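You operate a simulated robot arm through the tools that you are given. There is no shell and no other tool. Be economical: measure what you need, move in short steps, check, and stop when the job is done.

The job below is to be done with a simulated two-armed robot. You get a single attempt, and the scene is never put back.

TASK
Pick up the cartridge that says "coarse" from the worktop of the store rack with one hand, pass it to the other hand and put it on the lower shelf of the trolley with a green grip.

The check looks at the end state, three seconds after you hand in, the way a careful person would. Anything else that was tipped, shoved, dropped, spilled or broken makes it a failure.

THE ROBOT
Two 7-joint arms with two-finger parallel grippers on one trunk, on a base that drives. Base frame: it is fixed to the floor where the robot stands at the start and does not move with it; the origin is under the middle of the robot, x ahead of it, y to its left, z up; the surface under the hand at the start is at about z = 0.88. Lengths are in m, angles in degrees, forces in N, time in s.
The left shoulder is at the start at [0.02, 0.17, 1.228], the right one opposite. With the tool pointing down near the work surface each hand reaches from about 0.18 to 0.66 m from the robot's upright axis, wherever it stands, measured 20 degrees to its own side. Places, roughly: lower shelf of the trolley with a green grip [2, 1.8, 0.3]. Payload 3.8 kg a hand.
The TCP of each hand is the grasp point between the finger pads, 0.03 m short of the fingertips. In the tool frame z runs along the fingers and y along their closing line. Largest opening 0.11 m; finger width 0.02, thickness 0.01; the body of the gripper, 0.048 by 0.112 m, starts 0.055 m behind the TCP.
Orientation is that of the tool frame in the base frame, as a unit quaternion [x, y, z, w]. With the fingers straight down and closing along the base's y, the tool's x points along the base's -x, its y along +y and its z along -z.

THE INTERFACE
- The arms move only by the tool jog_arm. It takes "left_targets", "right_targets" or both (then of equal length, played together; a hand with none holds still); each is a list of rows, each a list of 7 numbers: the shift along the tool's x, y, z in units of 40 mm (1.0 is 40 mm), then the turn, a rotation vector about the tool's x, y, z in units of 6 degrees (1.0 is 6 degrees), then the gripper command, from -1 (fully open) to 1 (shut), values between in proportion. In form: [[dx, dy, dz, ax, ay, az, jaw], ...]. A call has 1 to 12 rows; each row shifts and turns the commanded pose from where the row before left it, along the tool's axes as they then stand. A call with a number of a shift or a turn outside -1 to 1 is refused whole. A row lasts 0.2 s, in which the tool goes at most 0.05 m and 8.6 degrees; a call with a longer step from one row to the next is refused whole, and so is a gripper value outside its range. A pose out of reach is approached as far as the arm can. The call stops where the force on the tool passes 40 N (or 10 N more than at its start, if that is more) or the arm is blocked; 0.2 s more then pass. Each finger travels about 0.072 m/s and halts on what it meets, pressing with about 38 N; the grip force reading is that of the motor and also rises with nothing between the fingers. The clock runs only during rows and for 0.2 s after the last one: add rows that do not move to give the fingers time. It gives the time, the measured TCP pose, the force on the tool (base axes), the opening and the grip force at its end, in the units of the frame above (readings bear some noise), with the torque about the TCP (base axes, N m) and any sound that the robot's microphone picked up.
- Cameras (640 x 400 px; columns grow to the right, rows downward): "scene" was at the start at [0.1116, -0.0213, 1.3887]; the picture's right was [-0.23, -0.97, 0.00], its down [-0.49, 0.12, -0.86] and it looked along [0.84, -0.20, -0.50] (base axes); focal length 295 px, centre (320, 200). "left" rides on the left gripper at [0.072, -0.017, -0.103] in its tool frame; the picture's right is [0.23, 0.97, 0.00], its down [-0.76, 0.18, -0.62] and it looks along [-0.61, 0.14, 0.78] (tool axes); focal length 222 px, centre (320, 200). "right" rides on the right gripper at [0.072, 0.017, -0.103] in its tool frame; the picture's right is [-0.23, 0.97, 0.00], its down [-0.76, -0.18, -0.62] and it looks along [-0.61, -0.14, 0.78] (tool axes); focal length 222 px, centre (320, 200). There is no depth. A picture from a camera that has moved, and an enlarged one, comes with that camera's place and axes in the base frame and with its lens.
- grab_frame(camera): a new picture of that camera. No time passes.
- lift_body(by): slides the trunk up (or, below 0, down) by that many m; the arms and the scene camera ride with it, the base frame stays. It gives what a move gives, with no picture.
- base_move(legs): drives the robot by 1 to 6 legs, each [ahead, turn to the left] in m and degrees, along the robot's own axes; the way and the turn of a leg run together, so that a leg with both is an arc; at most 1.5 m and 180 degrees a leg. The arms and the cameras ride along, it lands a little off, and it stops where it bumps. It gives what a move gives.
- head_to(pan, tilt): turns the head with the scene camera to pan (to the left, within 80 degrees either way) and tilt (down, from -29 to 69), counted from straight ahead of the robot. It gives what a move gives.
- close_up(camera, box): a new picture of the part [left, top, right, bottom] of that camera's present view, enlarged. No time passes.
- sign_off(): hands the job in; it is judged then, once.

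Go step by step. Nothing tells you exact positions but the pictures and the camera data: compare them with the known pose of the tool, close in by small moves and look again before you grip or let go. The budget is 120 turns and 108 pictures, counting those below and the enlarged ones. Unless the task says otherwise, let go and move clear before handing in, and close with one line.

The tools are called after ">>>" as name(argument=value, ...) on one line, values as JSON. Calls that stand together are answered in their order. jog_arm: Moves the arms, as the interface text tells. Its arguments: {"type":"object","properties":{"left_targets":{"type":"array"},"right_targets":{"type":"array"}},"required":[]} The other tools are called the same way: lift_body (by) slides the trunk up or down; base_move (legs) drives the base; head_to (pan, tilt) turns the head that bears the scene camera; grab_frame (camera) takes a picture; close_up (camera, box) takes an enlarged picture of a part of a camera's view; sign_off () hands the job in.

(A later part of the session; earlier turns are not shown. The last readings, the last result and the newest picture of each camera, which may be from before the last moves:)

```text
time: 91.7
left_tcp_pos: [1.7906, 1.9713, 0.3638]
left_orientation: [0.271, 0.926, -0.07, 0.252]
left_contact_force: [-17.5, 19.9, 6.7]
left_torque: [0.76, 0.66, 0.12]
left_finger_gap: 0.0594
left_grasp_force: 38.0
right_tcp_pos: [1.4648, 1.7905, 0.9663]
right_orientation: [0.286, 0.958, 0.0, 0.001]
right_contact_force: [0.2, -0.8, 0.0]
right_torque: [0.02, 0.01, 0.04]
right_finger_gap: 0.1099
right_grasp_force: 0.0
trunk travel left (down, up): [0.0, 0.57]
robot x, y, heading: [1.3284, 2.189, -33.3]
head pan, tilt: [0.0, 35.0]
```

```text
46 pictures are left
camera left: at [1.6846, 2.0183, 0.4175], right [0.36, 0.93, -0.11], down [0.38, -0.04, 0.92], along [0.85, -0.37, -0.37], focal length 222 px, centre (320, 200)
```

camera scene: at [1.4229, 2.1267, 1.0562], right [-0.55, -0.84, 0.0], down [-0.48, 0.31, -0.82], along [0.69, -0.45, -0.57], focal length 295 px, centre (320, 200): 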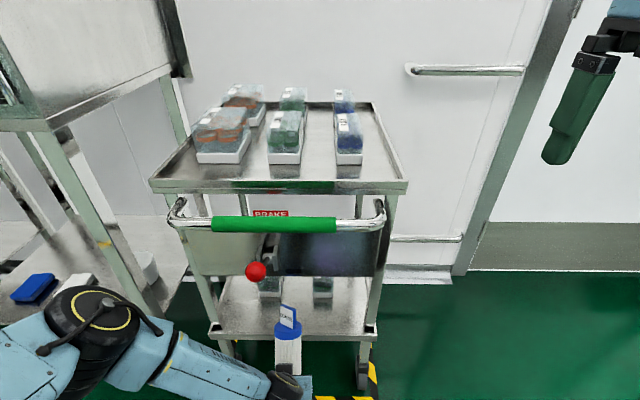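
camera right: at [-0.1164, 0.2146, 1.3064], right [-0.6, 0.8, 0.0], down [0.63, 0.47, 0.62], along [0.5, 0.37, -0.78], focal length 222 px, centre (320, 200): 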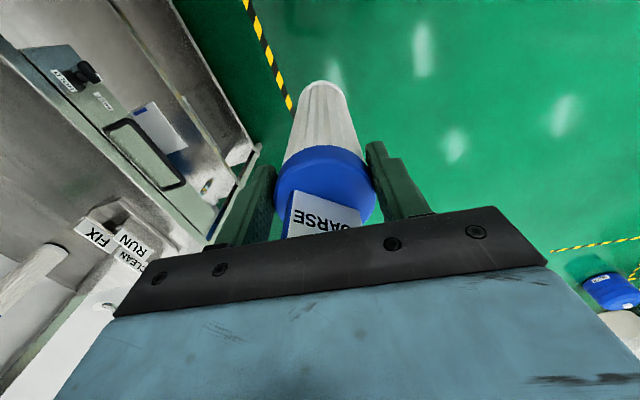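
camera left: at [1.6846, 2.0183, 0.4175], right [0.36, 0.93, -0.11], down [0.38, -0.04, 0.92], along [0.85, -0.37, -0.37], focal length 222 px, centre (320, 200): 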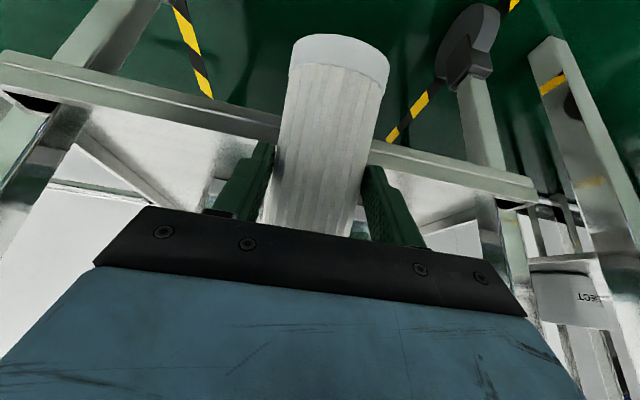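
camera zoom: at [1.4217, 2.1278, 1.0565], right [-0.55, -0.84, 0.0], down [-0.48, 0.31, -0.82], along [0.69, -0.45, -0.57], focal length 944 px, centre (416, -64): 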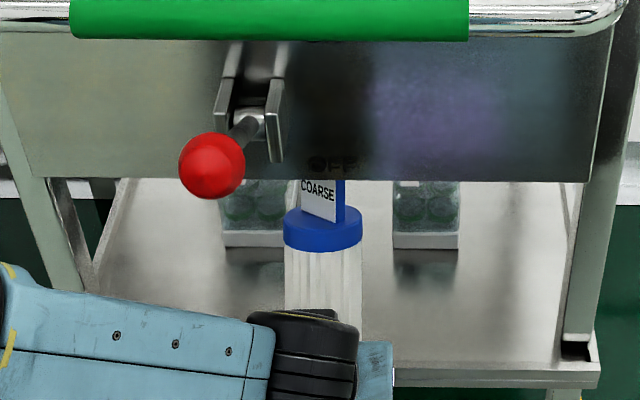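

Contact: the force and torque point to the cartridge's underside touching the front lip at about [0.53–0.54, z 0.32]; nothing moved. I'll back off 2.6 cm and rise 3.6 cm, then re-check.

>>> jog_arm(left_targets=[[0.56, 0, -0.33, 0, 0, 0, 1], [-0.45, 0, -0.78, 0, 0, 0, 1], [0, 0, 0, 0, 0, 0, 1]])

>>> grab_frame(camera="left")

>>> close_up(camera="scene", box=[190, 220, 390, 345])

```text
time: 92.5
left_tcp_pos: [1.7733, 1.9843, 0.401]
left_orientation: [0.271, 0.926, -0.072, 0.254]
left_contact_force: [0.2, 0.4, 0.1]
left_torque: [0.08, 0.1, 0.0]
left_finger_gap: 0.0594
left_grasp_force: 38.0
right_tcp_pos: [1.4663, 1.7883, 0.9651]
right_orientation: [0.286, 0.958, 0.0, 0.0]
right_contact_force: [0.1, -0.5, 0.0]
right_torque: [0.0, -0.04, 0.01]
right_finger_gap: 0.1099
right_grasp_force: 0.1
trunk travel left (down, up): [0.0, 0.57]
robot x, y, heading: [1.3289, 2.1893, -33.2]
head pan, tilt: [0.0, 35.0]
```

```text
45 pictures are left
camera left: at [1.666, 2.0307, 0.4549], right [0.36, 0.93, -0.11], down [0.38, -0.04, 0.93], along [0.85, -0.37, -0.36], focal length 222 px, centre (320, 200)
```

left: 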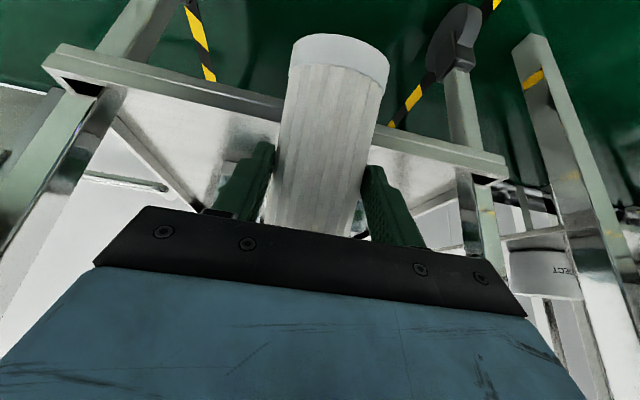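

```text
3.20 times, centred on (290, 282) of scene
camera zoom: at [1.4229, 2.1267, 1.0562], right [-0.55, -0.84, 0.0], down [-0.48, 0.31, -0.82], along [0.69, -0.45, -0.57], focal length 944 px, centre (416, -64)
```

zoom: 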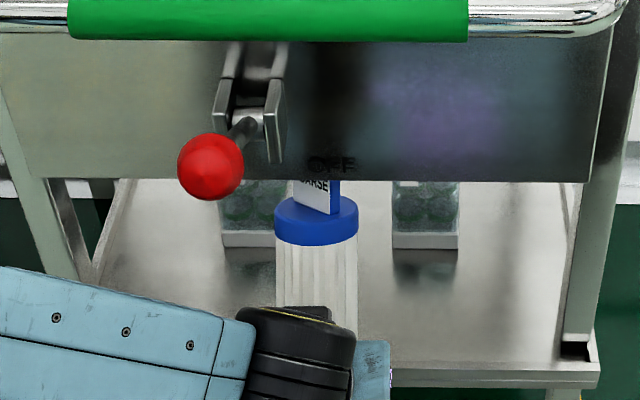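

Free again, with the top already behind the panel. Now I'll move in while gradually raising the cartridge (lean 25° then 15°).

>>> jog_arm(left_targets=[[-0.41, -0.04, 0.17, 0, -0.37, 0, 1], [-0.4, -0.04, 0.18, 0, -0.37, 0, 1], [0, 0, 0, 0, 0, 0, 1]])

>>> jog_arm(left_targets=[[-0.125, 0, 0.13, 0, -0.83, 0, 1], [-0.11, 0, 0.145, 0, -0.83, 0, 1], [0, 0, 0, 0, 0, 0, 1]])

>>> grab_frame(camera="left")

>>> close_up(camera="scene", box=[190, 220, 390, 345])

```text
time: 93.3
left_tcp_pos: [1.7995, 1.9638, 0.4057]
left_orientation: [0.268, 0.915, -0.082, 0.29]
left_contact_force: [0.2, -0.4, 0.3]
left_torque: [0.06, 0.07, 0.0]
left_finger_gap: 0.0598
left_grasp_force: 38.7
right_tcp_pos: [1.4671, 1.7886, 0.9656]
right_orientation: [0.286, 0.958, 0.001, 0.0]
right_contact_force: [-0.8, 0.7, -0.7]
right_torque: [0.02, -0.04, 0.03]
right_finger_gap: 0.11
right_grasp_force: 0.0
trunk travel left (down, up): [0.0, 0.57]
robot x, y, heading: [1.3319, 2.1849, -33.2]
head pan, tilt: [0.0, 35.0]
```

```text
time: 94.1
left_tcp_pos: [1.8101, 1.9547, 0.4025]
left_orientation: [0.261, 0.886, -0.107, 0.367]
left_contact_force: [-13.2, 7.5, -0.2]
left_torque: [0.73, 1.13, -0.13]
left_finger_gap: 0.0593
left_grasp_force: 38.2
right_tcp_pos: [1.4654, 1.7876, 0.9667]
right_orientation: [0.286, 0.958, 0.001, 0.0]
right_contact_force: [-0.5, 0.5, 0.9]
right_torque: [0.0, -0.01, -0.01]
right_finger_gap: 0.11
right_grasp_force: 0.0
trunk travel left (down, up): [0.0, 0.57]
robot x, y, heading: [1.3317, 2.1892, -33.1]
head pan, tilt: [0.0, 35.0]
```

```text
43 pictures are left
camera left: at [1.6951, 2.0069, 0.4263], right [0.39, 0.91, -0.16], down [0.18, 0.09, 0.98], along [0.9, -0.41, -0.13], focal length 222 px, centre (320, 200)
```

left: 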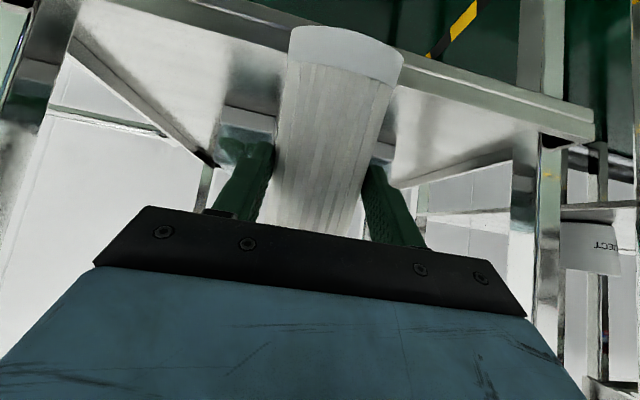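

```text
3.20 times, centred on (290, 282) of scene
camera zoom: at [1.4224, 2.127, 1.0563], right [-0.55, -0.84, 0.0], down [-0.48, 0.31, -0.82], along [0.69, -0.45, -0.57], focal length 944 px, centre (416, -64)
```

zoom: 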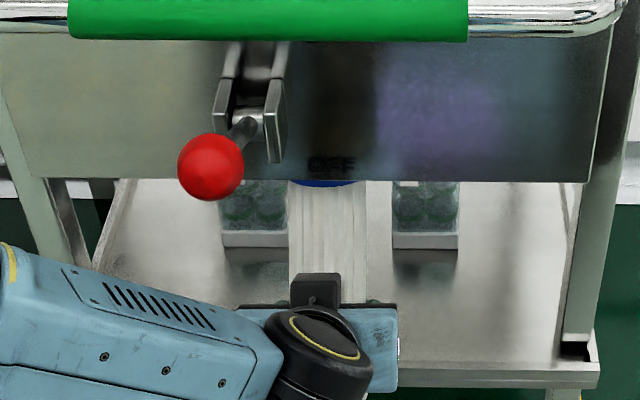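

The base rim's front just met the lip (contact about z 0.32). I'll go back to 25° lean and rise ~2 cm so the base clears the lip, checking the fit with the cameras.

>>> jog_arm(left_targets=[[0.18, 0.03, -0.18, 0, 0.83, 0, 1], [-0.07, 0.03, -0.24, 0, 0.83, 0, 1], [-0.13, 0, -0.18, 0, 0, 0, 1], [0, 0, 0, 0, 0, 0, 1]])

>>> grab_frame(camera="left")

```text
time: 95.1
left_tcp_pos: [1.8016, 1.9652, 0.4219]
left_orientation: [0.267, 0.915, -0.081, 0.29]
left_contact_force: [0.3, -0.2, -2.8]
left_torque: [0.06, 0.01, 0.02]
left_finger_gap: 0.0594
left_grasp_force: 37.4
right_tcp_pos: [1.4668, 1.7892, 0.9653]
right_orientation: [0.286, 0.958, 0.0, -0.001]
right_contact_force: [0.2, -0.8, 0.5]
right_torque: [0.02, -0.02, 0.0]
right_finger_gap: 0.1099
right_grasp_force: 0.1
trunk travel left (down, up): [0.0, 0.57]
robot x, y, heading: [1.3294, 2.1876, -33.1]
head pan, tilt: [0.0, 35.0]
```

```text
41 pictures are left
camera left: at [1.6908, 2.0138, 0.4663], right [0.37, 0.92, -0.13], down [0.32, 0.0, 0.95], along [0.87, -0.39, -0.29], focal length 222 px, centre (320, 200)
```

left: 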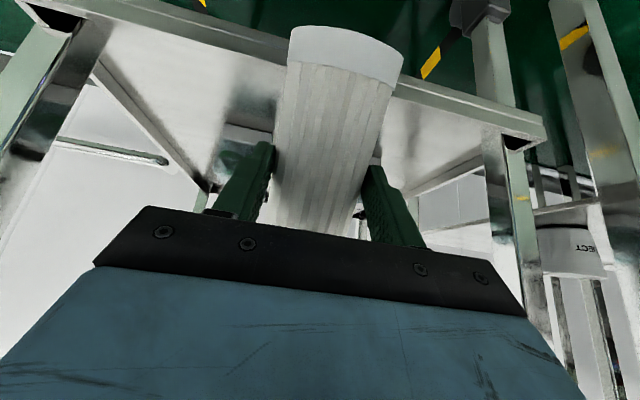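

The left view shows that the lip contact turned the cartridge in the fingers by roughly 15°, so it no longer could be stood up from this grip. I'll withdraw under the panel (lower first, then back) and re-grip using the right hand.

>>> jog_arm(left_targets=[[0.5, 0, 0.72, 0, 0, 0, 1], [0.75, 0, -0.53, 0, 0, 0, 1], [0.75, 0, -0.53, 0, 0, 0, 1], [0.75, 0, -0.53, 0, 0, 0, 1], [0.75, 0, -0.53, 0, 0, 0, 1], [0, 0, 0, 0, 0, 0, 1]])

>>> grab_frame(camera="scene")

```text
time: 96.5
left_tcp_pos: [1.6775, 2.0438, 0.3867]
left_orientation: [0.268, 0.915, -0.083, 0.29]
left_contact_force: [-0.7, -0.6, -2.4]
left_torque: [0.03, 0.06, 0.0]
left_finger_gap: 0.0593
left_grasp_force: 37.6
right_tcp_pos: [1.4665, 1.7877, 0.9658]
right_orientation: [0.286, 0.958, 0.0, 0.0]
right_contact_force: [-0.9, 0.3, 1.0]
right_torque: [0.0, 0.01, 0.02]
right_finger_gap: 0.1103
right_grasp_force: 0.0
trunk travel left (down, up): [0.0, 0.57]
robot x, y, heading: [1.3265, 2.1855, -33.2]
head pan, tilt: [0.0, 35.0]
```

```text
40 pictures are left
camera scene: at [1.4228, 2.1268, 1.0563], right [-0.55, -0.84, 0.0], down [-0.48, 0.31, -0.82], along [0.69, -0.45, -0.57], focal length 295 px, centre (320, 200)
```

scene: 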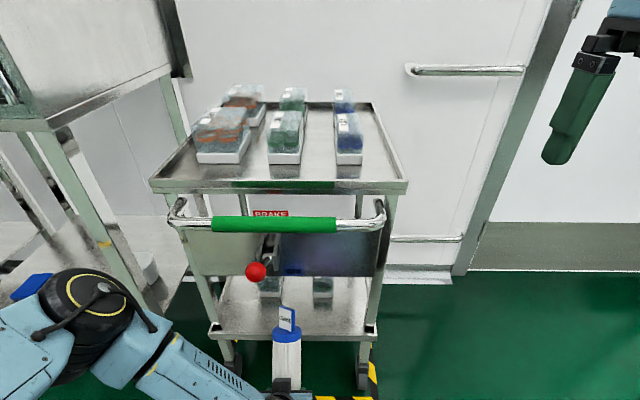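

Out cleanly, trolley untouched. I'll back away, raise the left hand, and view how far the cartridge is tilted in the grip; then nudge it back with the right hand.

>>> base_move(legs=[[-0.5, 0]])

>>> jog_arm(left_targets=[[-0.6, -0.15, -0.72, 0, -0.21, 0, 1], [-0.6, -0.15, -0.72, 0, -0.21, 0, 1], [-0.6, -0.15, -0.72, 0, -0.21, 0, 1], [-0.6, -0.15, -0.72, 0, -0.21, 0, 1], [-0.6, -0.15, -0.72, 0, -0.21, 0, 1], [-0.6, -0.15, -0.72, 0, -0.21, 0, 1], [-0.6, -0.15, -0.72, 0, -0.21, 0, 1], [-0.6, -0.15, -0.72, 0, -0.21, 0, 1], [0, 0, 0, 0, 0, 0, 1]])

>>> head_to(pan=0, tilt=45)

>>> grab_frame(camera="scene")

>>> grab_frame(camera="right")

```text
time: 99.4
left_tcp_pos: [1.2638, 2.3143, 0.3859]
left_orientation: [0.266, 0.916, -0.081, 0.289]
left_contact_force: [-0.1, -0.1, -3.4]
left_torque: [0.06, 0.09, -0.02]
left_finger_gap: 0.0594
left_grasp_force: 37.9
right_tcp_pos: [1.0528, 2.0597, 0.9664]
right_orientation: [0.285, 0.958, 0.0, 0.0]
right_contact_force: [-0.1, -0.2, 0.4]
right_torque: [-0.01, 0.0, 0.0]
right_finger_gap: 0.1099
right_grasp_force: 0.0
trunk travel left (down, up): [0.0, 0.57]
robot x, y, heading: [0.9114, 2.4599, -33.2]
head pan, tilt: [0.0, 35.0]
```

```text
time: 101.4
left_tcp_pos: [1.2391, 2.2711, 0.6846]
left_orientation: [0.259, 0.886, -0.105, 0.369]
left_contact_force: [1.3, 0.2, -2.9]
left_torque: [0.03, 0.09, 0.01]
left_finger_gap: 0.0595
left_grasp_force: 38.3
right_tcp_pos: [1.053, 2.0594, 0.9658]
right_orientation: [0.284, 0.959, 0.0, 0.0]
right_contact_force: [0.5, 0.2, 0.5]
right_torque: [0.0, -0.01, 0.01]
right_finger_gap: 0.1098
right_grasp_force: 0.1
trunk travel left (down, up): [0.0, 0.57]
robot x, y, heading: [0.9161, 2.4586, -33.2]
head pan, tilt: [0.0, 35.0]
```

```text
time: 102.1
left_tcp_pos: [1.2389, 2.2715, 0.6851]
left_orientation: [0.259, 0.886, -0.105, 0.369]
left_contact_force: [0.3, -0.7, -2.4]
left_torque: [0.03, 0.09, 0.01]
left_finger_gap: 0.0594
left_grasp_force: 37.9
right_tcp_pos: [1.0538, 2.0586, 0.9654]
right_orientation: [0.285, 0.959, 0.001, 0.001]
right_contact_force: [-0.1, 0.5, -0.9]
right_torque: [-0.02, -0.01, 0.02]
right_finger_gap: 0.1101
right_grasp_force: 0.0
trunk travel left (down, up): [0.0, 0.57]
robot x, y, heading: [0.9138, 2.4614, -33.0]
head pan, tilt: [0.0, 45.0]
```

```text
39 pictures are left
camera scene: at [1.0032, 2.401, 1.0415], right [-0.55, -0.84, 0.0], down [-0.59, 0.39, -0.71], along [0.59, -0.39, -0.71], focal length 295 px, centre (320, 200)
```

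scene: 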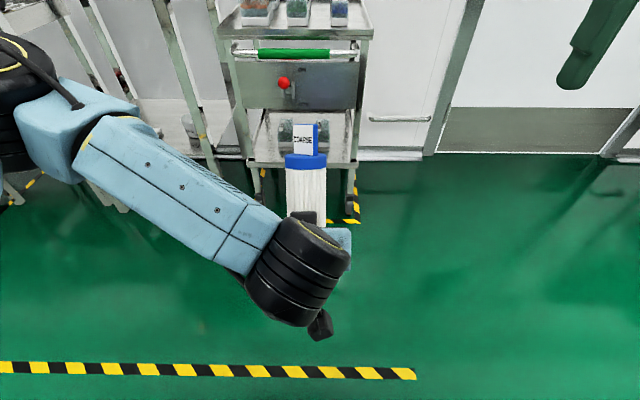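

```text
38 pictures are left
camera right: at [1.0011, 2.1133, 1.0693], right [0.72, 0.69, 0.0], down [0.54, -0.56, 0.62], along [0.43, -0.45, -0.78], focal length 222 px, centre (320, 200)
```

right: 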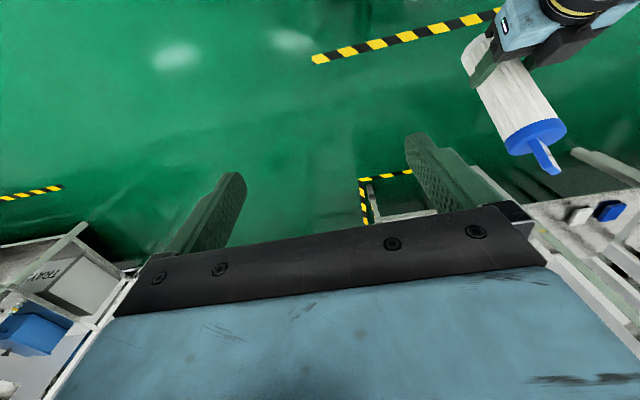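

Two views place the cap top at robot-frame [0.455, z 0.778], so the cartridge leans ~35° at 45° hand pitch: it slipped about 20°. I'll bring the right hand, fingers part-closed as a cradle, in front of the cap to push it back.

>>> jog_arm(right_targets=[[-0.575, 0.872, 0, 0, 0, 0, 0.345], [-0.575, 0.872, 0, 0, 0, 0, 0.345], [-0.575, 0.872, 0, 0, 0, 0, 0.345], [-0.575, 0.872, 0, 0, 0, 0, 0.345], [-0.575, 0.872, 0, 0, 0, 0, 0.345], [-0.575, 0.872, 0, 0, 0, 0, 0.345], [-0.575, 0.872, 0, 0, 0, 0, 0.345], [-0.575, 0.872, 0, 0, 0, 0, 0.345], [0, 0, 0, 0, 0, 0, 0.345]])

>>> grab_frame(camera="scene")

```text
time: 104.1
left_tcp_pos: [1.2388, 2.2699, 0.6851]
left_orientation: [0.259, 0.887, -0.105, 0.368]
left_contact_force: [0.1, -0.1, -2.8]
left_torque: [0.07, 0.06, 0.03]
left_finger_gap: 0.0595
left_grasp_force: 37.8
right_tcp_pos: [1.3609, 2.1936, 0.9642]
right_orientation: [0.284, 0.959, -0.001, 0.001]
right_contact_force: [-0.3, 0.1, -0.3]
right_torque: [0.0, -0.01, -0.01]
right_finger_gap: 0.0358
right_grasp_force: 0.0
trunk travel left (down, up): [0.0, 0.57]
robot x, y, heading: [0.9118, 2.4602, -33.0]
head pan, tilt: [0.0, 45.0]
```

```text
37 pictures are left
camera scene: at [1.0033, 2.4011, 1.0414], right [-0.55, -0.84, 0.0], down [-0.59, 0.39, -0.71], along [0.59, -0.39, -0.71], focal length 295 px, centre (320, 200)
```

scene: 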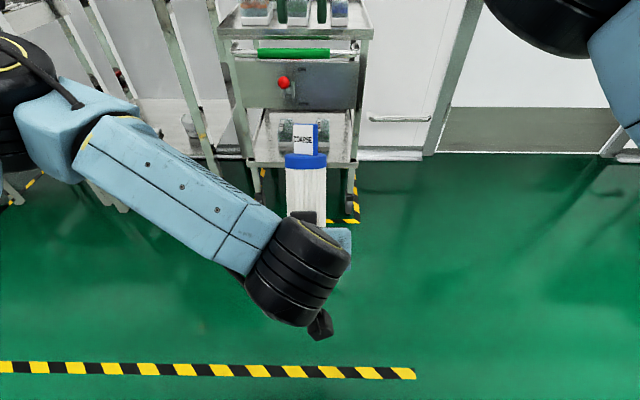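

>>> jog_arm(right_targets=[[0, 0, 0.9, 0, 0, 0, 0.345], [0, 0, 0.9, 0, 0, 0, 0.345], [0, 0, 0.9, 0, 0, 0, 0.345], [0, 0, 0.9, 0, 0, 0, 0.345], [0, 0, 0.9, 0, 0, 0, 0.345], [0, 0, 0, 0, 0, 0, 0.345]])

>>> grab_frame(camera="scene")

>>> grab_frame(camera="right")

```text
time: 105.5
left_tcp_pos: [1.2386, 2.2722, 0.6862]
left_orientation: [0.259, 0.887, -0.105, 0.368]
left_contact_force: [-0.2, -0.8, -3.4]
left_torque: [0.05, 0.08, -0.02]
left_finger_gap: 0.0594
left_grasp_force: 37.7
right_tcp_pos: [1.3594, 2.1922, 0.7842]
right_orientation: [0.284, 0.959, 0.0, -0.001]
right_contact_force: [1.4, -0.6, 0.2]
right_torque: [0.04, -0.01, -0.04]
right_finger_gap: 0.0361
right_grasp_force: 0.1
trunk travel left (down, up): [0.0, 0.57]
robot x, y, heading: [0.9158, 2.458, -33.1]
head pan, tilt: [0.0, 45.0]
```

```text
36 pictures are left
camera scene: at [1.0033, 2.401, 1.0415], right [-0.55, -0.84, 0.0], down [-0.59, 0.39, -0.71], along [0.59, -0.39, -0.71], focal length 295 px, centre (320, 200)
```

scene: 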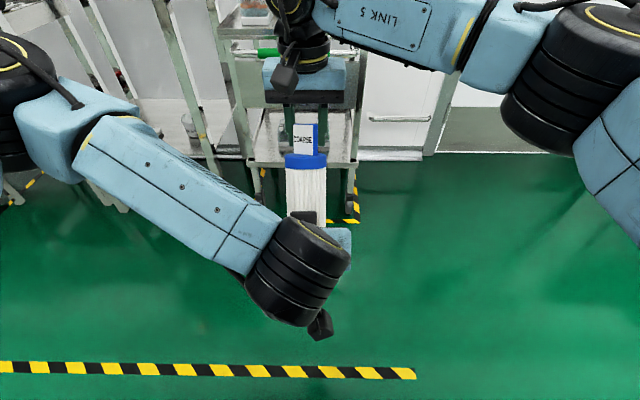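

```text
35 pictures are left
camera right: at [1.3081, 2.2463, 0.8884], right [0.72, 0.69, 0.0], down [0.54, -0.56, 0.62], along [0.43, -0.45, -0.78], focal length 222 px, centre (320, 200)
```

right: 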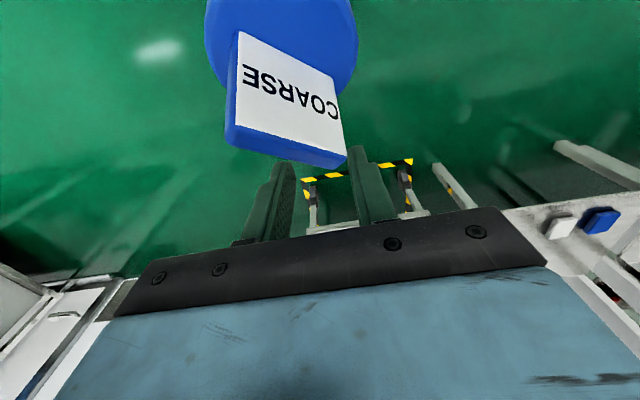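

The cradle is centred in front of the cap. I'll push slowly back by 7 cm total, rising slightly.

>>> jog_arm(right_targets=[[0.5, 0, 0.15, 0, 0, 0, 0.345], [0.3, 0, 0, 0, 0, 0, 0.345], [0.25, 0, 0, 0, 0, 0, 0.345], [0.25, 0, -0.12, 0, 0, 0, 0.345], [0.25, 0, -0.15, 0, 0, 0, 0.345], [0.25, 0, -0.15, 0, 0, 0, 0.345], [0, 0, 0, 0, 0, 0, 0.345]])

>>> grab_frame(camera="scene")

>>> grab_frame(camera="left")

```text
time: 107.1
left_tcp_pos: [1.24, 2.2714, 0.6863]
left_orientation: [0.257, 0.886, -0.105, 0.37]
left_contact_force: [-3.3, 7.9, 0.7]
left_torque: [-0.91, -0.4, 0.15]
left_finger_gap: 0.0592
left_grasp_force: 37.9
right_tcp_pos: [1.2991, 2.2329, 0.7955]
right_orientation: [0.285, 0.959, -0.001, -0.001]
right_contact_force: [2.8, -8.2, -4.0]
right_torque: [0.01, -0.08, 0.15]
right_finger_gap: 0.0384
right_grasp_force: 2.6
trunk travel left (down, up): [0.0, 0.57]
robot x, y, heading: [0.9155, 2.4606, -33.1]
head pan, tilt: [0.0, 45.0]
```

```text
34 pictures are left
camera scene: at [1.0032, 2.401, 1.0414], right [-0.55, -0.84, 0.0], down [-0.59, 0.39, -0.71], along [0.59, -0.39, -0.71], focal length 295 px, centre (320, 200)
```

scene: 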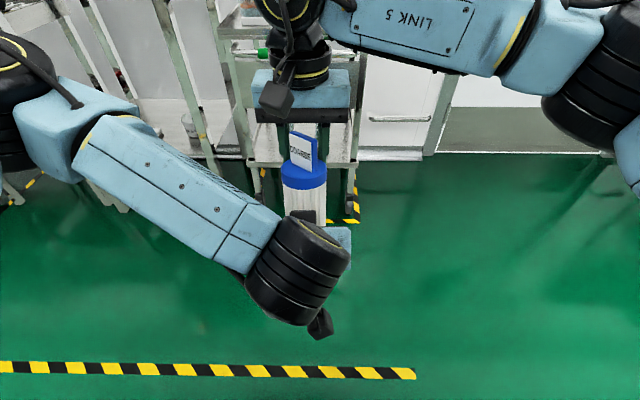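

```text
33 pictures are left
camera left: at [1.1246, 2.3222, 0.7087], right [0.39, 0.91, -0.16], down [0.17, 0.1, 0.98], along [0.91, -0.41, -0.12], focal length 222 px, centre (320, 200)
```

left: 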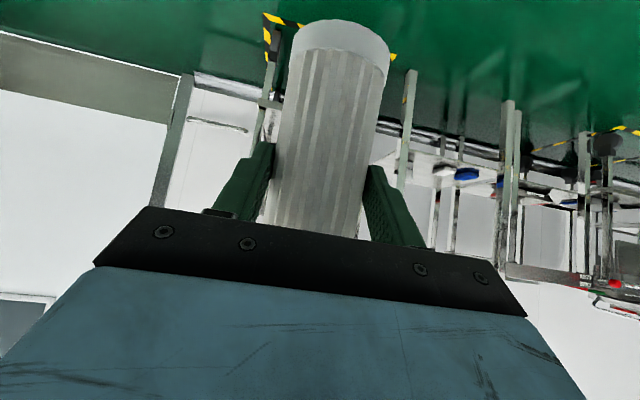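

The push reached its target with small forces. I'll withdraw the right hand and measure the new angle.

>>> jog_arm(right_targets=[[-0.6, 0, 0, 0, 0, 0, 0.345], [-0.6, 0, 0, 0, 0, 0, 0.345], [0, 0, -0.9, 0, 0, 0, 0], [0, 0, -0.9, 0, 0, 0, -0.5], [0, 0, -0.9, 0, 0, 0, -1], [0, 0, -0.9, 0, 0, 0, -1], [0, 0, -0.7, 0, 0, 0, -1], [0.5, -0.9, 0, 0, 0, 0, -1], [0.5, -0.9, 0, 0, 0, 0, -1], [0.6, -0.9, 0, 0, 0, 0, -1], [0.6, -0.9, 0, 0, 0, 0, -1], [0.6, -0.9, 0, 0, 0, 0, -1]])

>>> jog_arm(right_targets=[[0.6, -0.9, 0, 0, 0, 0, -1], [0.6, -0.9, 0, 0, 0, 0, -1], [0.6, -0.5, 0, 0, 0, 0, -1], [0, 0, 0, 0, 0, 0, -1]])

>>> close_up(camera="scene", box=[240, 100, 400, 260])

>>> grab_frame(camera="right")

```text
time: 109.7
left_tcp_pos: [1.2387, 2.2703, 0.6856]
left_orientation: [0.258, 0.887, -0.105, 0.368]
left_contact_force: [0.2, 0.6, -3.0]
left_torque: [0.03, 0.05, 0.01]
left_finger_gap: 0.0599
left_grasp_force: 37.5
right_tcp_pos: [1.1477, 2.1159, 0.9672]
right_orientation: [0.284, 0.959, 0.0, 0.0]
right_contact_force: [-0.6, 0.6, 0.0]
right_torque: [0.02, 0.0, -0.03]
right_finger_gap: 0.11
right_grasp_force: 0.0
trunk travel left (down, up): [0.0, 0.57]
robot x, y, heading: [0.915, 2.463, -32.8]
head pan, tilt: [0.0, 45.0]
```

```text
time: 110.7
left_tcp_pos: [1.2404, 2.2712, 0.6855]
left_orientation: [0.259, 0.887, -0.105, 0.368]
left_contact_force: [-0.5, 0.0, -2.3]
left_torque: [0.03, 0.02, 0.0]
left_finger_gap: 0.0595
left_grasp_force: 38.5
right_tcp_pos: [1.0381, 2.0787, 0.9669]
right_orientation: [0.285, 0.959, 0.0, -0.001]
right_contact_force: [-0.5, 0.2, -0.2]
right_torque: [0.03, -0.02, -0.04]
right_finger_gap: 0.11
right_grasp_force: 0.0
trunk travel left (down, up): [0.0, 0.57]
robot x, y, heading: [0.9151, 2.4591, -32.9]
head pan, tilt: [0.0, 45.0]
```

```text
2.50 times, centred on (320, 180) of scene
camera zoom: at [1.0032, 2.401, 1.0415], right [-0.55, -0.84, 0.0], down [-0.59, 0.39, -0.71], along [0.59, -0.39, -0.71], focal length 738 px, centre (320, 250)
```

zoom: 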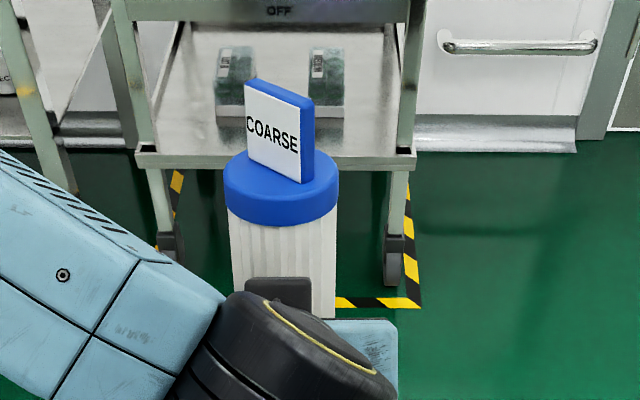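

```text
31 pictures are left
camera right: at [0.9847, 2.1323, 1.0715], right [0.72, 0.69, 0.0], down [0.54, -0.56, 0.62], along [0.43, -0.45, -0.78], focal length 222 px, centre (320, 200)
```

right: 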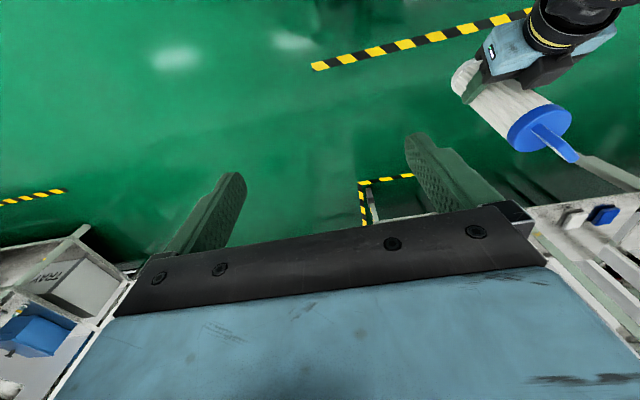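

Now the cartridge leans 11° at 45° pitch, i.e. it stands upright at about 56° pitch, which the arm can reach at the shelf. I'll lower and re-tilt it to ~30° and drive back to the trolley.

>>> jog_arm(left_targets=[[0.49, 0.16, 0.8, 0, 0.395, 0, 1], [0.49, 0.16, 0.8, 0, 0.395, 0, 1], [0.49, 0.16, 0.8, 0, 0.395, 0, 1], [0.49, 0.16, 0.8, 0, 0.395, 0, 1], [0.49, 0.16, 0.8, 0, 0.395, 0, 1], [0.49, 0.16, 0.8, 0, 0.395, 0, 1], [0.49, 0.16, 0.8, 0, 0.395, 0, 1], [0.49, 0.16, 0.8, 0, 0.395, 0, 1], [0, 0, 0, 0, 0, 0, 1]])

>>> head_to(pan=0, tilt=35)

>>> base_move(legs=[[0.48, 0]])

>>> close_up(camera="scene", box=[190, 220, 390, 345])

>>> grab_frame(camera="left")

```text
time: 112.7
left_tcp_pos: [1.2901, 2.3005, 0.3864]
left_orientation: [0.273, 0.935, -0.062, 0.218]
left_contact_force: [0.4, 0.1, -2.2]
left_torque: [0.07, 0.06, 0.0]
left_finger_gap: 0.0595
left_grasp_force: 38.0
right_tcp_pos: [1.0378, 2.0777, 0.9673]
right_orientation: [0.284, 0.959, 0.0, 0.0]
right_contact_force: [0.5, 0.4, -0.2]
right_torque: [-0.06, 0.0, -0.02]
right_finger_gap: 0.1099
right_grasp_force: 0.0
trunk travel left (down, up): [0.0, 0.57]
robot x, y, heading: [0.9212, 2.4536, -33.1]
head pan, tilt: [0.0, 45.0]
```

```text
time: 113.5
left_tcp_pos: [1.29, 2.3012, 0.3889]
left_orientation: [0.273, 0.935, -0.062, 0.218]
left_contact_force: [-1.0, 0.4, -3.1]
left_torque: [0.06, 0.05, 0.02]
left_finger_gap: 0.0595
left_grasp_force: 37.7
right_tcp_pos: [1.0374, 2.0769, 0.9678]
right_orientation: [0.284, 0.959, 0.001, 0.0]
right_contact_force: [-0.2, -0.1, 0.3]
right_torque: [0.03, -0.02, 0.0]
right_finger_gap: 0.1101
right_grasp_force: 0.1
trunk travel left (down, up): [0.0, 0.57]
robot x, y, heading: [0.9153, 2.4552, -32.9]
head pan, tilt: [0.0, 35.0]
```

```text
time: 116.3
left_tcp_pos: [1.6921, 2.0392, 0.3875]
left_orientation: [0.272, 0.936, -0.061, 0.217]
left_contact_force: [0.7, -0.3, -2.8]
left_torque: [0.0, 0.08, -0.03]
left_finger_gap: 0.0596
left_grasp_force: 37.9
right_tcp_pos: [1.4381, 1.8179, 0.9675]
right_orientation: [0.283, 0.959, 0.001, 0.0]
right_contact_force: [0.2, -0.1, 0.1]
right_torque: [-0.01, -0.02, 0.01]
right_finger_gap: 0.1101
right_grasp_force: 0.1
trunk travel left (down, up): [0.0, 0.57]
robot x, y, heading: [1.3166, 2.1988, -33.2]
head pan, tilt: [0.0, 35.0]
```

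```text
3.20 times, centred on (290, 282) of scene
camera zoom: at [1.4103, 2.1363, 1.0563], right [-0.54, -0.84, 0.0], down [-0.48, 0.31, -0.82], along [0.69, -0.45, -0.57], focal length 944 px, centre (416, -64)
```

zoom: 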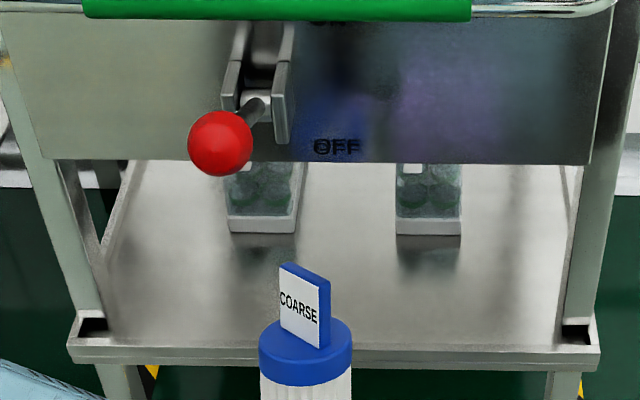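

```text
29 pictures are left
camera left: at [1.5876, 2.0837, 0.4504], right [0.35, 0.93, -0.1], down [0.44, -0.07, 0.9], along [0.83, -0.35, -0.43], focal length 222 px, centre (320, 200)
```

left: 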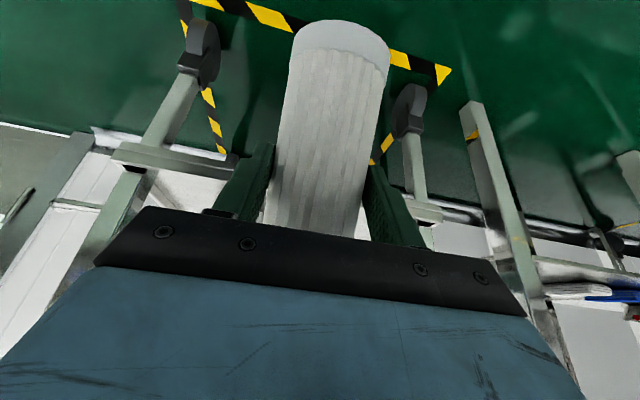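

I'm 16 mm further from the trolley than before, so I shift the waypoints accordingly (lip ≈0.556). Lateral alignment is within 6 mm. First, slide the top under the panel again, staying clear above the lip.

>>> jog_arm(left_targets=[[-0.58, -0.04, 0.3, 0, 0, 0, 1], [-0.58, -0.04, 0.3, 0, 0, 0, 1], [-0.58, -0.04, 0.3, 0, 0, 0, 1], [-0.58, -0.04, 0.3, 0, 0, 0, 1], [0, 0, 0, 0, 0, 0, 1]])

>>> grab_frame(camera="left")

>>> close_up(camera="scene", box=[190, 220, 390, 345])

```text
time: 117.5
left_tcp_pos: [1.7769, 1.9793, 0.3858]
left_orientation: [0.272, 0.935, -0.06, 0.218]
left_contact_force: [-1.2, 0.0, -2.0]
left_torque: [0.03, 0.05, -0.02]
left_finger_gap: 0.0593
left_grasp_force: 38.3
right_tcp_pos: [1.4398, 1.8172, 0.9672]
right_orientation: [0.284, 0.959, 0.0, -0.001]
right_contact_force: [-0.1, -0.3, 0.2]
right_torque: [0.03, -0.01, -0.03]
right_finger_gap: 0.1101
right_grasp_force: 0.1
trunk travel left (down, up): [0.0, 0.57]
robot x, y, heading: [1.3136, 2.1962, -32.8]
head pan, tilt: [0.0, 35.0]
```

```text
28 pictures are left
camera left: at [1.6726, 2.0223, 0.4479], right [0.35, 0.93, -0.1], down [0.44, -0.07, 0.9], along [0.83, -0.35, -0.43], focal length 222 px, centre (320, 200)
```

left: 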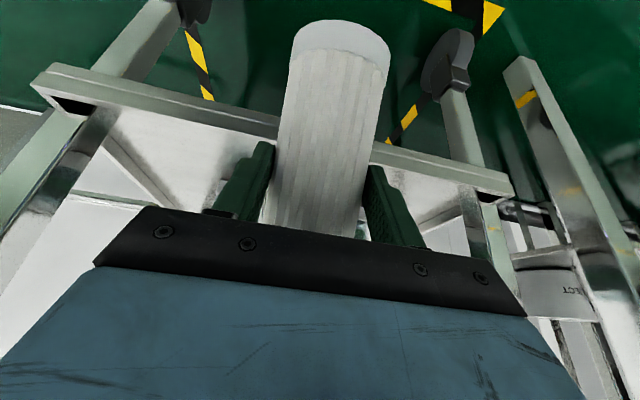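

```text
3.20 times, centred on (290, 282) of scene
camera zoom: at [1.4103, 2.1363, 1.0563], right [-0.54, -0.84, 0.0], down [-0.48, 0.31, -0.82], along [0.69, -0.45, -0.57], focal length 944 px, centre (416, -64)
```

zoom: 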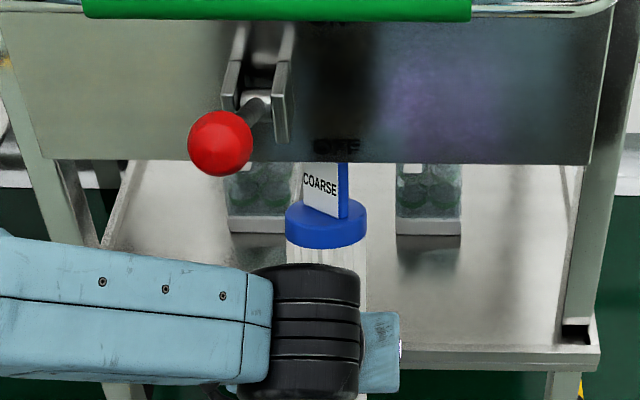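

No contact. Next: rise and move in to clear the lip (waypoints S2, S3).

>>> jog_arm(left_targets=[[-0.58, 0, -0.34, 0, -0.17, 0, 1], [-0.52, 0, -0.295, 0, -0.67, 0, 1], [0, 0, 0, 0, 0, 0, 1]])

>>> grab_frame(camera="left")

>>> close_up(camera="scene", box=[190, 220, 390, 345])

```text
time: 118.3
left_tcp_pos: [1.8003, 1.9632, 0.4281]
left_orientation: [0.268, 0.925, -0.072, 0.259]
left_contact_force: [0.2, 0.1, -3.5]
left_torque: [0.05, 0.08, 0.01]
left_finger_gap: 0.0591
left_grasp_force: 38.1
right_tcp_pos: [1.4394, 1.8191, 0.967]
right_orientation: [0.284, 0.959, 0.0, 0.0]
right_contact_force: [-0.2, -0.6, 0.0]
right_torque: [-0.01, 0.0, 0.01]
right_finger_gap: 0.11
right_grasp_force: 0.2
trunk travel left (down, up): [0.0, 0.57]
robot x, y, heading: [1.3158, 2.1977, -32.8]
head pan, tilt: [0.0, 35.0]
```

```text
26 pictures are left
camera left: at [1.692, 2.01, 0.4806], right [0.36, 0.93, -0.11], down [0.37, -0.03, 0.93], along [0.86, -0.37, -0.35], focal length 222 px, centre (320, 200)
```

left: 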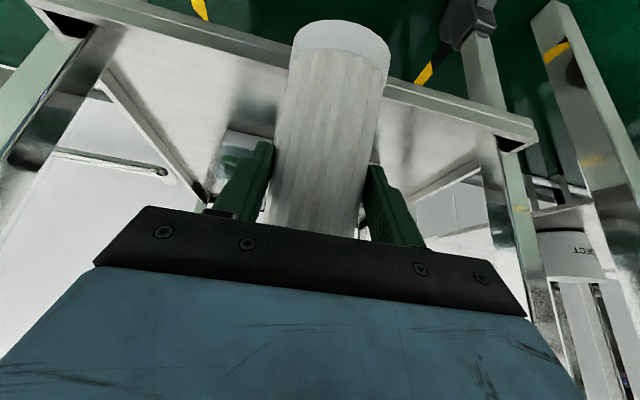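

```text
3.20 times, centred on (290, 282) of scene
camera zoom: at [1.4103, 2.1364, 1.0563], right [-0.54, -0.84, 0.0], down [-0.48, 0.31, -0.82], along [0.69, -0.45, -0.57], focal length 944 px, centre (416, -64)
```

zoom: 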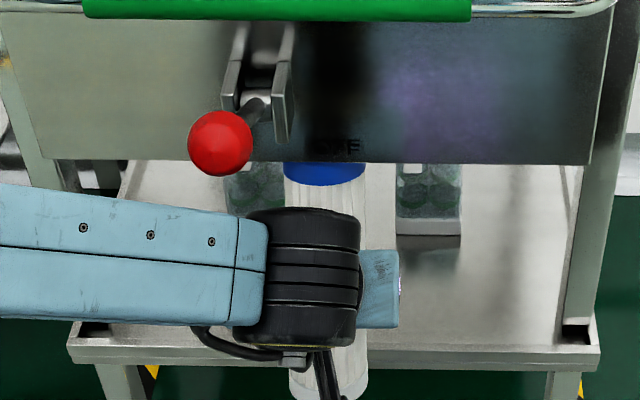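

No contact. Rechecking the image, the cartridge leans ~30° here and its base is about level 0.35, with the cap already behind the panel. Continue in small steps: across the lip while raising.

>>> jog_arm(left_targets=[[-0.415, 0, 0.135, 0, -0.75, 0, 1], [0, 0, 0, 0, 0, 0, 1]])

>>> jog_arm(left_targets=[[-0.375, 0, 0.33, 0, -1, 0, 1], [0, 0, 0, 0, 0, 0, 1]])

>>> close_up(camera="scene", box=[190, 220, 390, 345])

>>> grab_frame(camera="left")

```text
time: 118.9
left_tcp_pos: [1.8143, 1.9537, 0.4332]
left_orientation: [0.265, 0.914, -0.082, 0.295]
left_contact_force: [0.3, 0.5, -2.4]
left_torque: [0.03, 0.03, 0.01]
left_finger_gap: 0.0594
left_grasp_force: 37.8
right_tcp_pos: [1.4393, 1.8179, 0.9677]
right_orientation: [0.284, 0.959, 0.001, 0.0]
right_contact_force: [-0.2, 0.2, -0.3]
right_torque: [-0.02, 0.02, -0.05]
right_finger_gap: 0.1099
right_grasp_force: 0.1
trunk travel left (down, up): [0.0, 0.57]
robot x, y, heading: [1.3168, 2.1977, -32.9]
head pan, tilt: [0.0, 35.0]
```

```text
time: 119.5
left_tcp_pos: [1.8296, 1.9434, 0.4298]
left_orientation: [0.261, 0.897, -0.097, 0.342]
left_contact_force: [-0.7, 0.3, -2.8]
left_torque: [0.04, 0.03, 0.0]
left_finger_gap: 0.0593
left_grasp_force: 37.4
right_tcp_pos: [1.4386, 1.8178, 0.9675]
right_orientation: [0.283, 0.959, 0.0, 0.0]
right_contact_force: [-0.4, -0.3, 0.4]
right_torque: [0.04, -0.01, 0.02]
right_finger_gap: 0.1098
right_grasp_force: 0.1
trunk travel left (down, up): [0.0, 0.57]
robot x, y, heading: [1.316, 2.198, -33.3]
head pan, tilt: [0.0, 35.0]
```

```text
3.20 times, centred on (290, 282) of scene
camera zoom: at [1.4103, 2.1363, 1.0563], right [-0.54, -0.84, 0.0], down [-0.48, 0.31, -0.82], along [0.69, -0.45, -0.57], focal length 944 px, centre (416, -64)
```

zoom: 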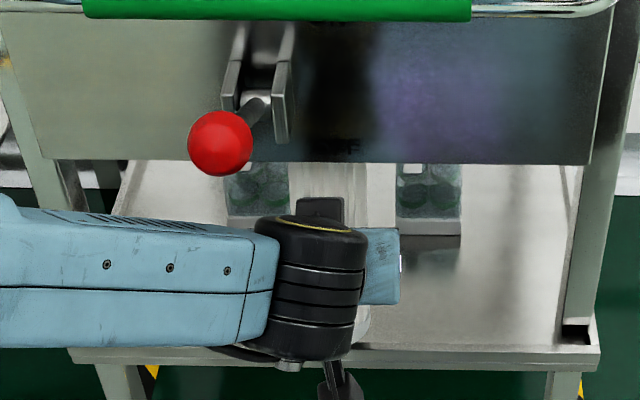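

```text
23 pictures are left
camera left: at [1.7167, 1.994, 0.4602], right [0.38, 0.91, -0.15], down [0.22, 0.06, 0.97], along [0.9, -0.4, -0.18], focal length 222 px, centre (320, 200)
```

left: 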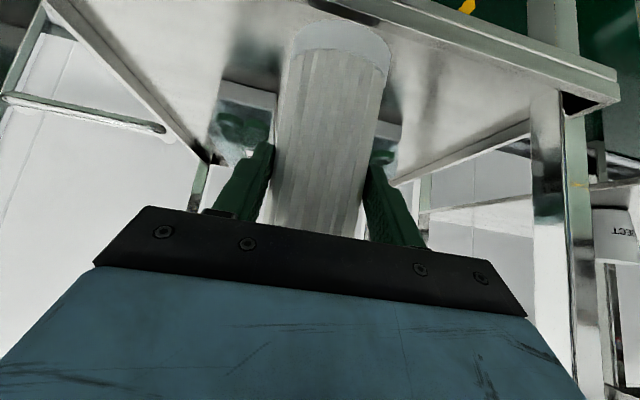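

The base is now over the shelf, between the boxes, no contact. Continuing to stand it up while moving in.

>>> jog_arm(left_targets=[[-0.135, 0, 0.187, 0, -0.65, 0, 1], [-0.12, 0, 0.195, 0, -0.65, 0, 1], [0, 0, 0, 0, 0, 0, 1]])

>>> jog_arm(left_targets=[[-0.09, 0, 0.185, 0, -0.5, 0, 1], [-0.09, 0, 0.185, 0, -0.5, 0, 1], [0, 0, 0, 0, 0, 0, 1]])

>>> grab_frame(camera="left")

>>> close_up(camera="scene", box=[190, 220, 390, 345])

```text
time: 120.3
left_tcp_pos: [1.8457, 1.9354, 0.4254]
left_orientation: [0.254, 0.872, -0.115, 0.403]
left_contact_force: [-0.4, 0.3, -2.6]
left_torque: [0.05, 0.05, 0.0]
left_finger_gap: 0.0595
left_grasp_force: 37.7
right_tcp_pos: [1.4392, 1.8176, 0.9682]
right_orientation: [0.284, 0.959, 0.0, 0.0]
right_contact_force: [-0.2, -0.8, -0.1]
right_torque: [0.02, 0.01, -0.01]
right_finger_gap: 0.1098
right_grasp_force: 0.1
trunk travel left (down, up): [0.0, 0.57]
robot x, y, heading: [1.3157, 2.1943, -32.9]
head pan, tilt: [0.0, 35.0]
```

```text
time: 121.1
left_tcp_pos: [1.8596, 1.9257, 0.4235]
left_orientation: [0.249, 0.85, -0.128, 0.447]
left_contact_force: [0.9, 0.3, -1.9]
left_torque: [0.04, 0.05, -0.03]
left_finger_gap: 0.0597
left_grasp_force: 38.5
right_tcp_pos: [1.44, 1.8169, 0.968]
right_orientation: [0.284, 0.959, -0.001, 0.0]
right_contact_force: [0.3, -0.3, 0.7]
right_torque: [0.0, 0.01, 0.0]
right_finger_gap: 0.1101
right_grasp_force: 0.0
trunk travel left (down, up): [0.0, 0.57]
robot x, y, heading: [1.3175, 2.1969, -32.8]
head pan, tilt: [0.0, 35.0]
```

```text
22 pictures are left
camera left: at [1.7433, 1.9778, 0.4227], right [0.41, 0.89, -0.18], down [0.02, 0.19, 0.98], along [0.91, -0.41, 0.06], focal length 222 px, centre (320, 200)
```

left: 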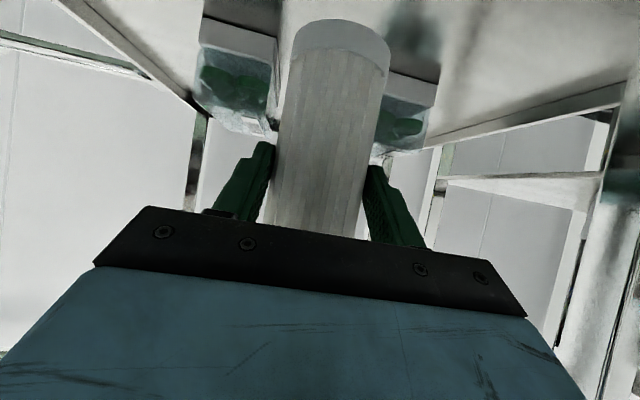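

```text
3.20 times, centred on (290, 282) of scene
camera zoom: at [1.4103, 2.1363, 1.0563], right [-0.54, -0.84, 0.0], down [-0.48, 0.31, -0.82], along [0.69, -0.45, -0.57], focal length 944 px, centre (416, -64)
```

zoom: 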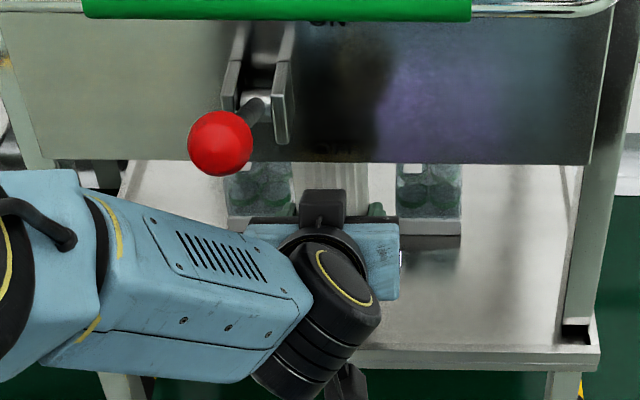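

It stands about upright (p≈55°), centred between the boxes and inside the lip. Now lower it in small steps until it touches.

>>> jog_arm(left_targets=[[0.103, 0, 0.071, 0, 0, 0, 1], [0.103, 0, 0.071, 0, 0, 0, 1], [0.103, 0, 0.071, 0, 0, 0, 1], [0.103, 0, 0.071, 0, 0, 0, 1], [0, 0, 0, 0, 0, 0, 1]])

```text
time: 122.3
left_tcp_pos: [1.8585, 1.9249, 0.4021]
left_orientation: [0.249, 0.849, -0.129, 0.447]
left_contact_force: [-0.4, 0.1, -3.9]
left_torque: [0.02, 0.06, -0.01]
left_finger_gap: 0.0594
left_grasp_force: 37.8
right_tcp_pos: [1.4387, 1.8172, 0.9675]
right_orientation: [0.284, 0.959, 0.001, 0.0]
right_contact_force: [0.4, 0.4, -0.2]
right_torque: [0.03, -0.02, -0.04]
right_finger_gap: 0.1099
right_grasp_force: 0.1
trunk travel left (down, up): [0.0, 0.57]
robot x, y, heading: [1.3156, 2.193, -32.8]
head pan, tilt: [0.0, 35.0]
```

>>> jog_arm(left_targets=[[0.082, 0, 0.057, 0, 0, 0, 1], [0.082, 0, 0.057, 0, 0, 0, 1], [0, 0, 0, 0, 0, 0, 1]])

>>> grab_frame(camera="left")

```text
time: 123.1
left_tcp_pos: [1.8596, 1.9265, 0.3939]
left_orientation: [0.248, 0.85, -0.127, 0.448]
left_contact_force: [0.0, 0.2, -1.8]
left_torque: [0.0, 0.04, -0.01]
left_finger_gap: 0.0594
left_grasp_force: 37.8
right_tcp_pos: [1.4397, 1.8171, 0.9676]
right_orientation: [0.284, 0.959, 0.001, 0.0]
right_contact_force: [-0.5, 0.1, 0.3]
right_torque: [0.0, -0.04, -0.04]
right_finger_gap: 0.1099
right_grasp_force: 0.2
trunk travel left (down, up): [0.0, 0.57]
robot x, y, heading: [1.3182, 2.1932, -33.3]
head pan, tilt: [0.0, 35.0]
```

```text
20 pictures are left
camera left: at [1.7427, 1.9785, 0.3948], right [0.41, 0.89, -0.18], down [0.02, 0.19, 0.98], along [0.91, -0.41, 0.06], focal length 222 px, centre (320, 200)
```

left: 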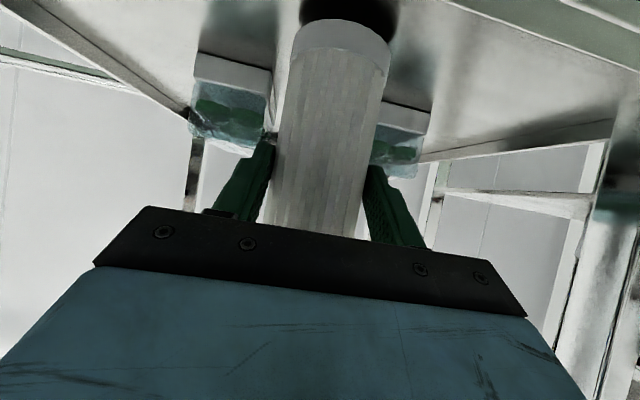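

A contact shadow appears right at the base, so it is nearly down. A few millimetres more.

>>> jog_arm(left_targets=[[0.062, 0, 0.043, 0, 0, 0, 1], [0.062, 0, 0.043, 0, 0, 0, 1], [0, 0, 0, 0, 0, 0, 1]])

>>> jog_arm(left_targets=[[0.062, 0, 0.043, 0, 0, 0, 1], [0, 0, 0, 0, 0, 0, 1]])

```text
time: 123.9
left_tcp_pos: [1.8595, 1.926, 0.3886]
left_orientation: [0.247, 0.85, -0.127, 0.447]
left_contact_force: [0.2, -0.5, -2.2]
left_torque: [0.04, 0.05, 0.02]
left_finger_gap: 0.0591
left_grasp_force: 38.2
right_tcp_pos: [1.4396, 1.8175, 0.9686]
right_orientation: [0.284, 0.959, 0.0, -0.001]
right_contact_force: [0.2, -0.2, -0.3]
right_torque: [-0.02, 0.01, -0.01]
right_finger_gap: 0.1098
right_grasp_force: 0.2
trunk travel left (down, up): [0.0, 0.57]
robot x, y, heading: [1.3147, 2.1954, -33.3]
head pan, tilt: [0.0, 35.0]
```

```text
time: 124.5
left_tcp_pos: [1.8608, 1.9242, 0.3891]
left_orientation: [0.248, 0.848, -0.128, 0.45]
left_contact_force: [-2.8, 1.7, 14.6]
left_torque: [0.04, 0.37, -0.03]
left_finger_gap: 0.0593
left_grasp_force: 38.1
right_tcp_pos: [1.4383, 1.8184, 0.9678]
right_orientation: [0.284, 0.959, 0.0, 0.001]
right_contact_force: [0.4, -0.4, -0.2]
right_torque: [0.0, -0.02, 0.04]
right_finger_gap: 0.1103
right_grasp_force: 0.0
trunk travel left (down, up): [0.0, 0.57]
robot x, y, heading: [1.3142, 2.1943, -32.9]
head pan, tilt: [0.0, 35.0]
```

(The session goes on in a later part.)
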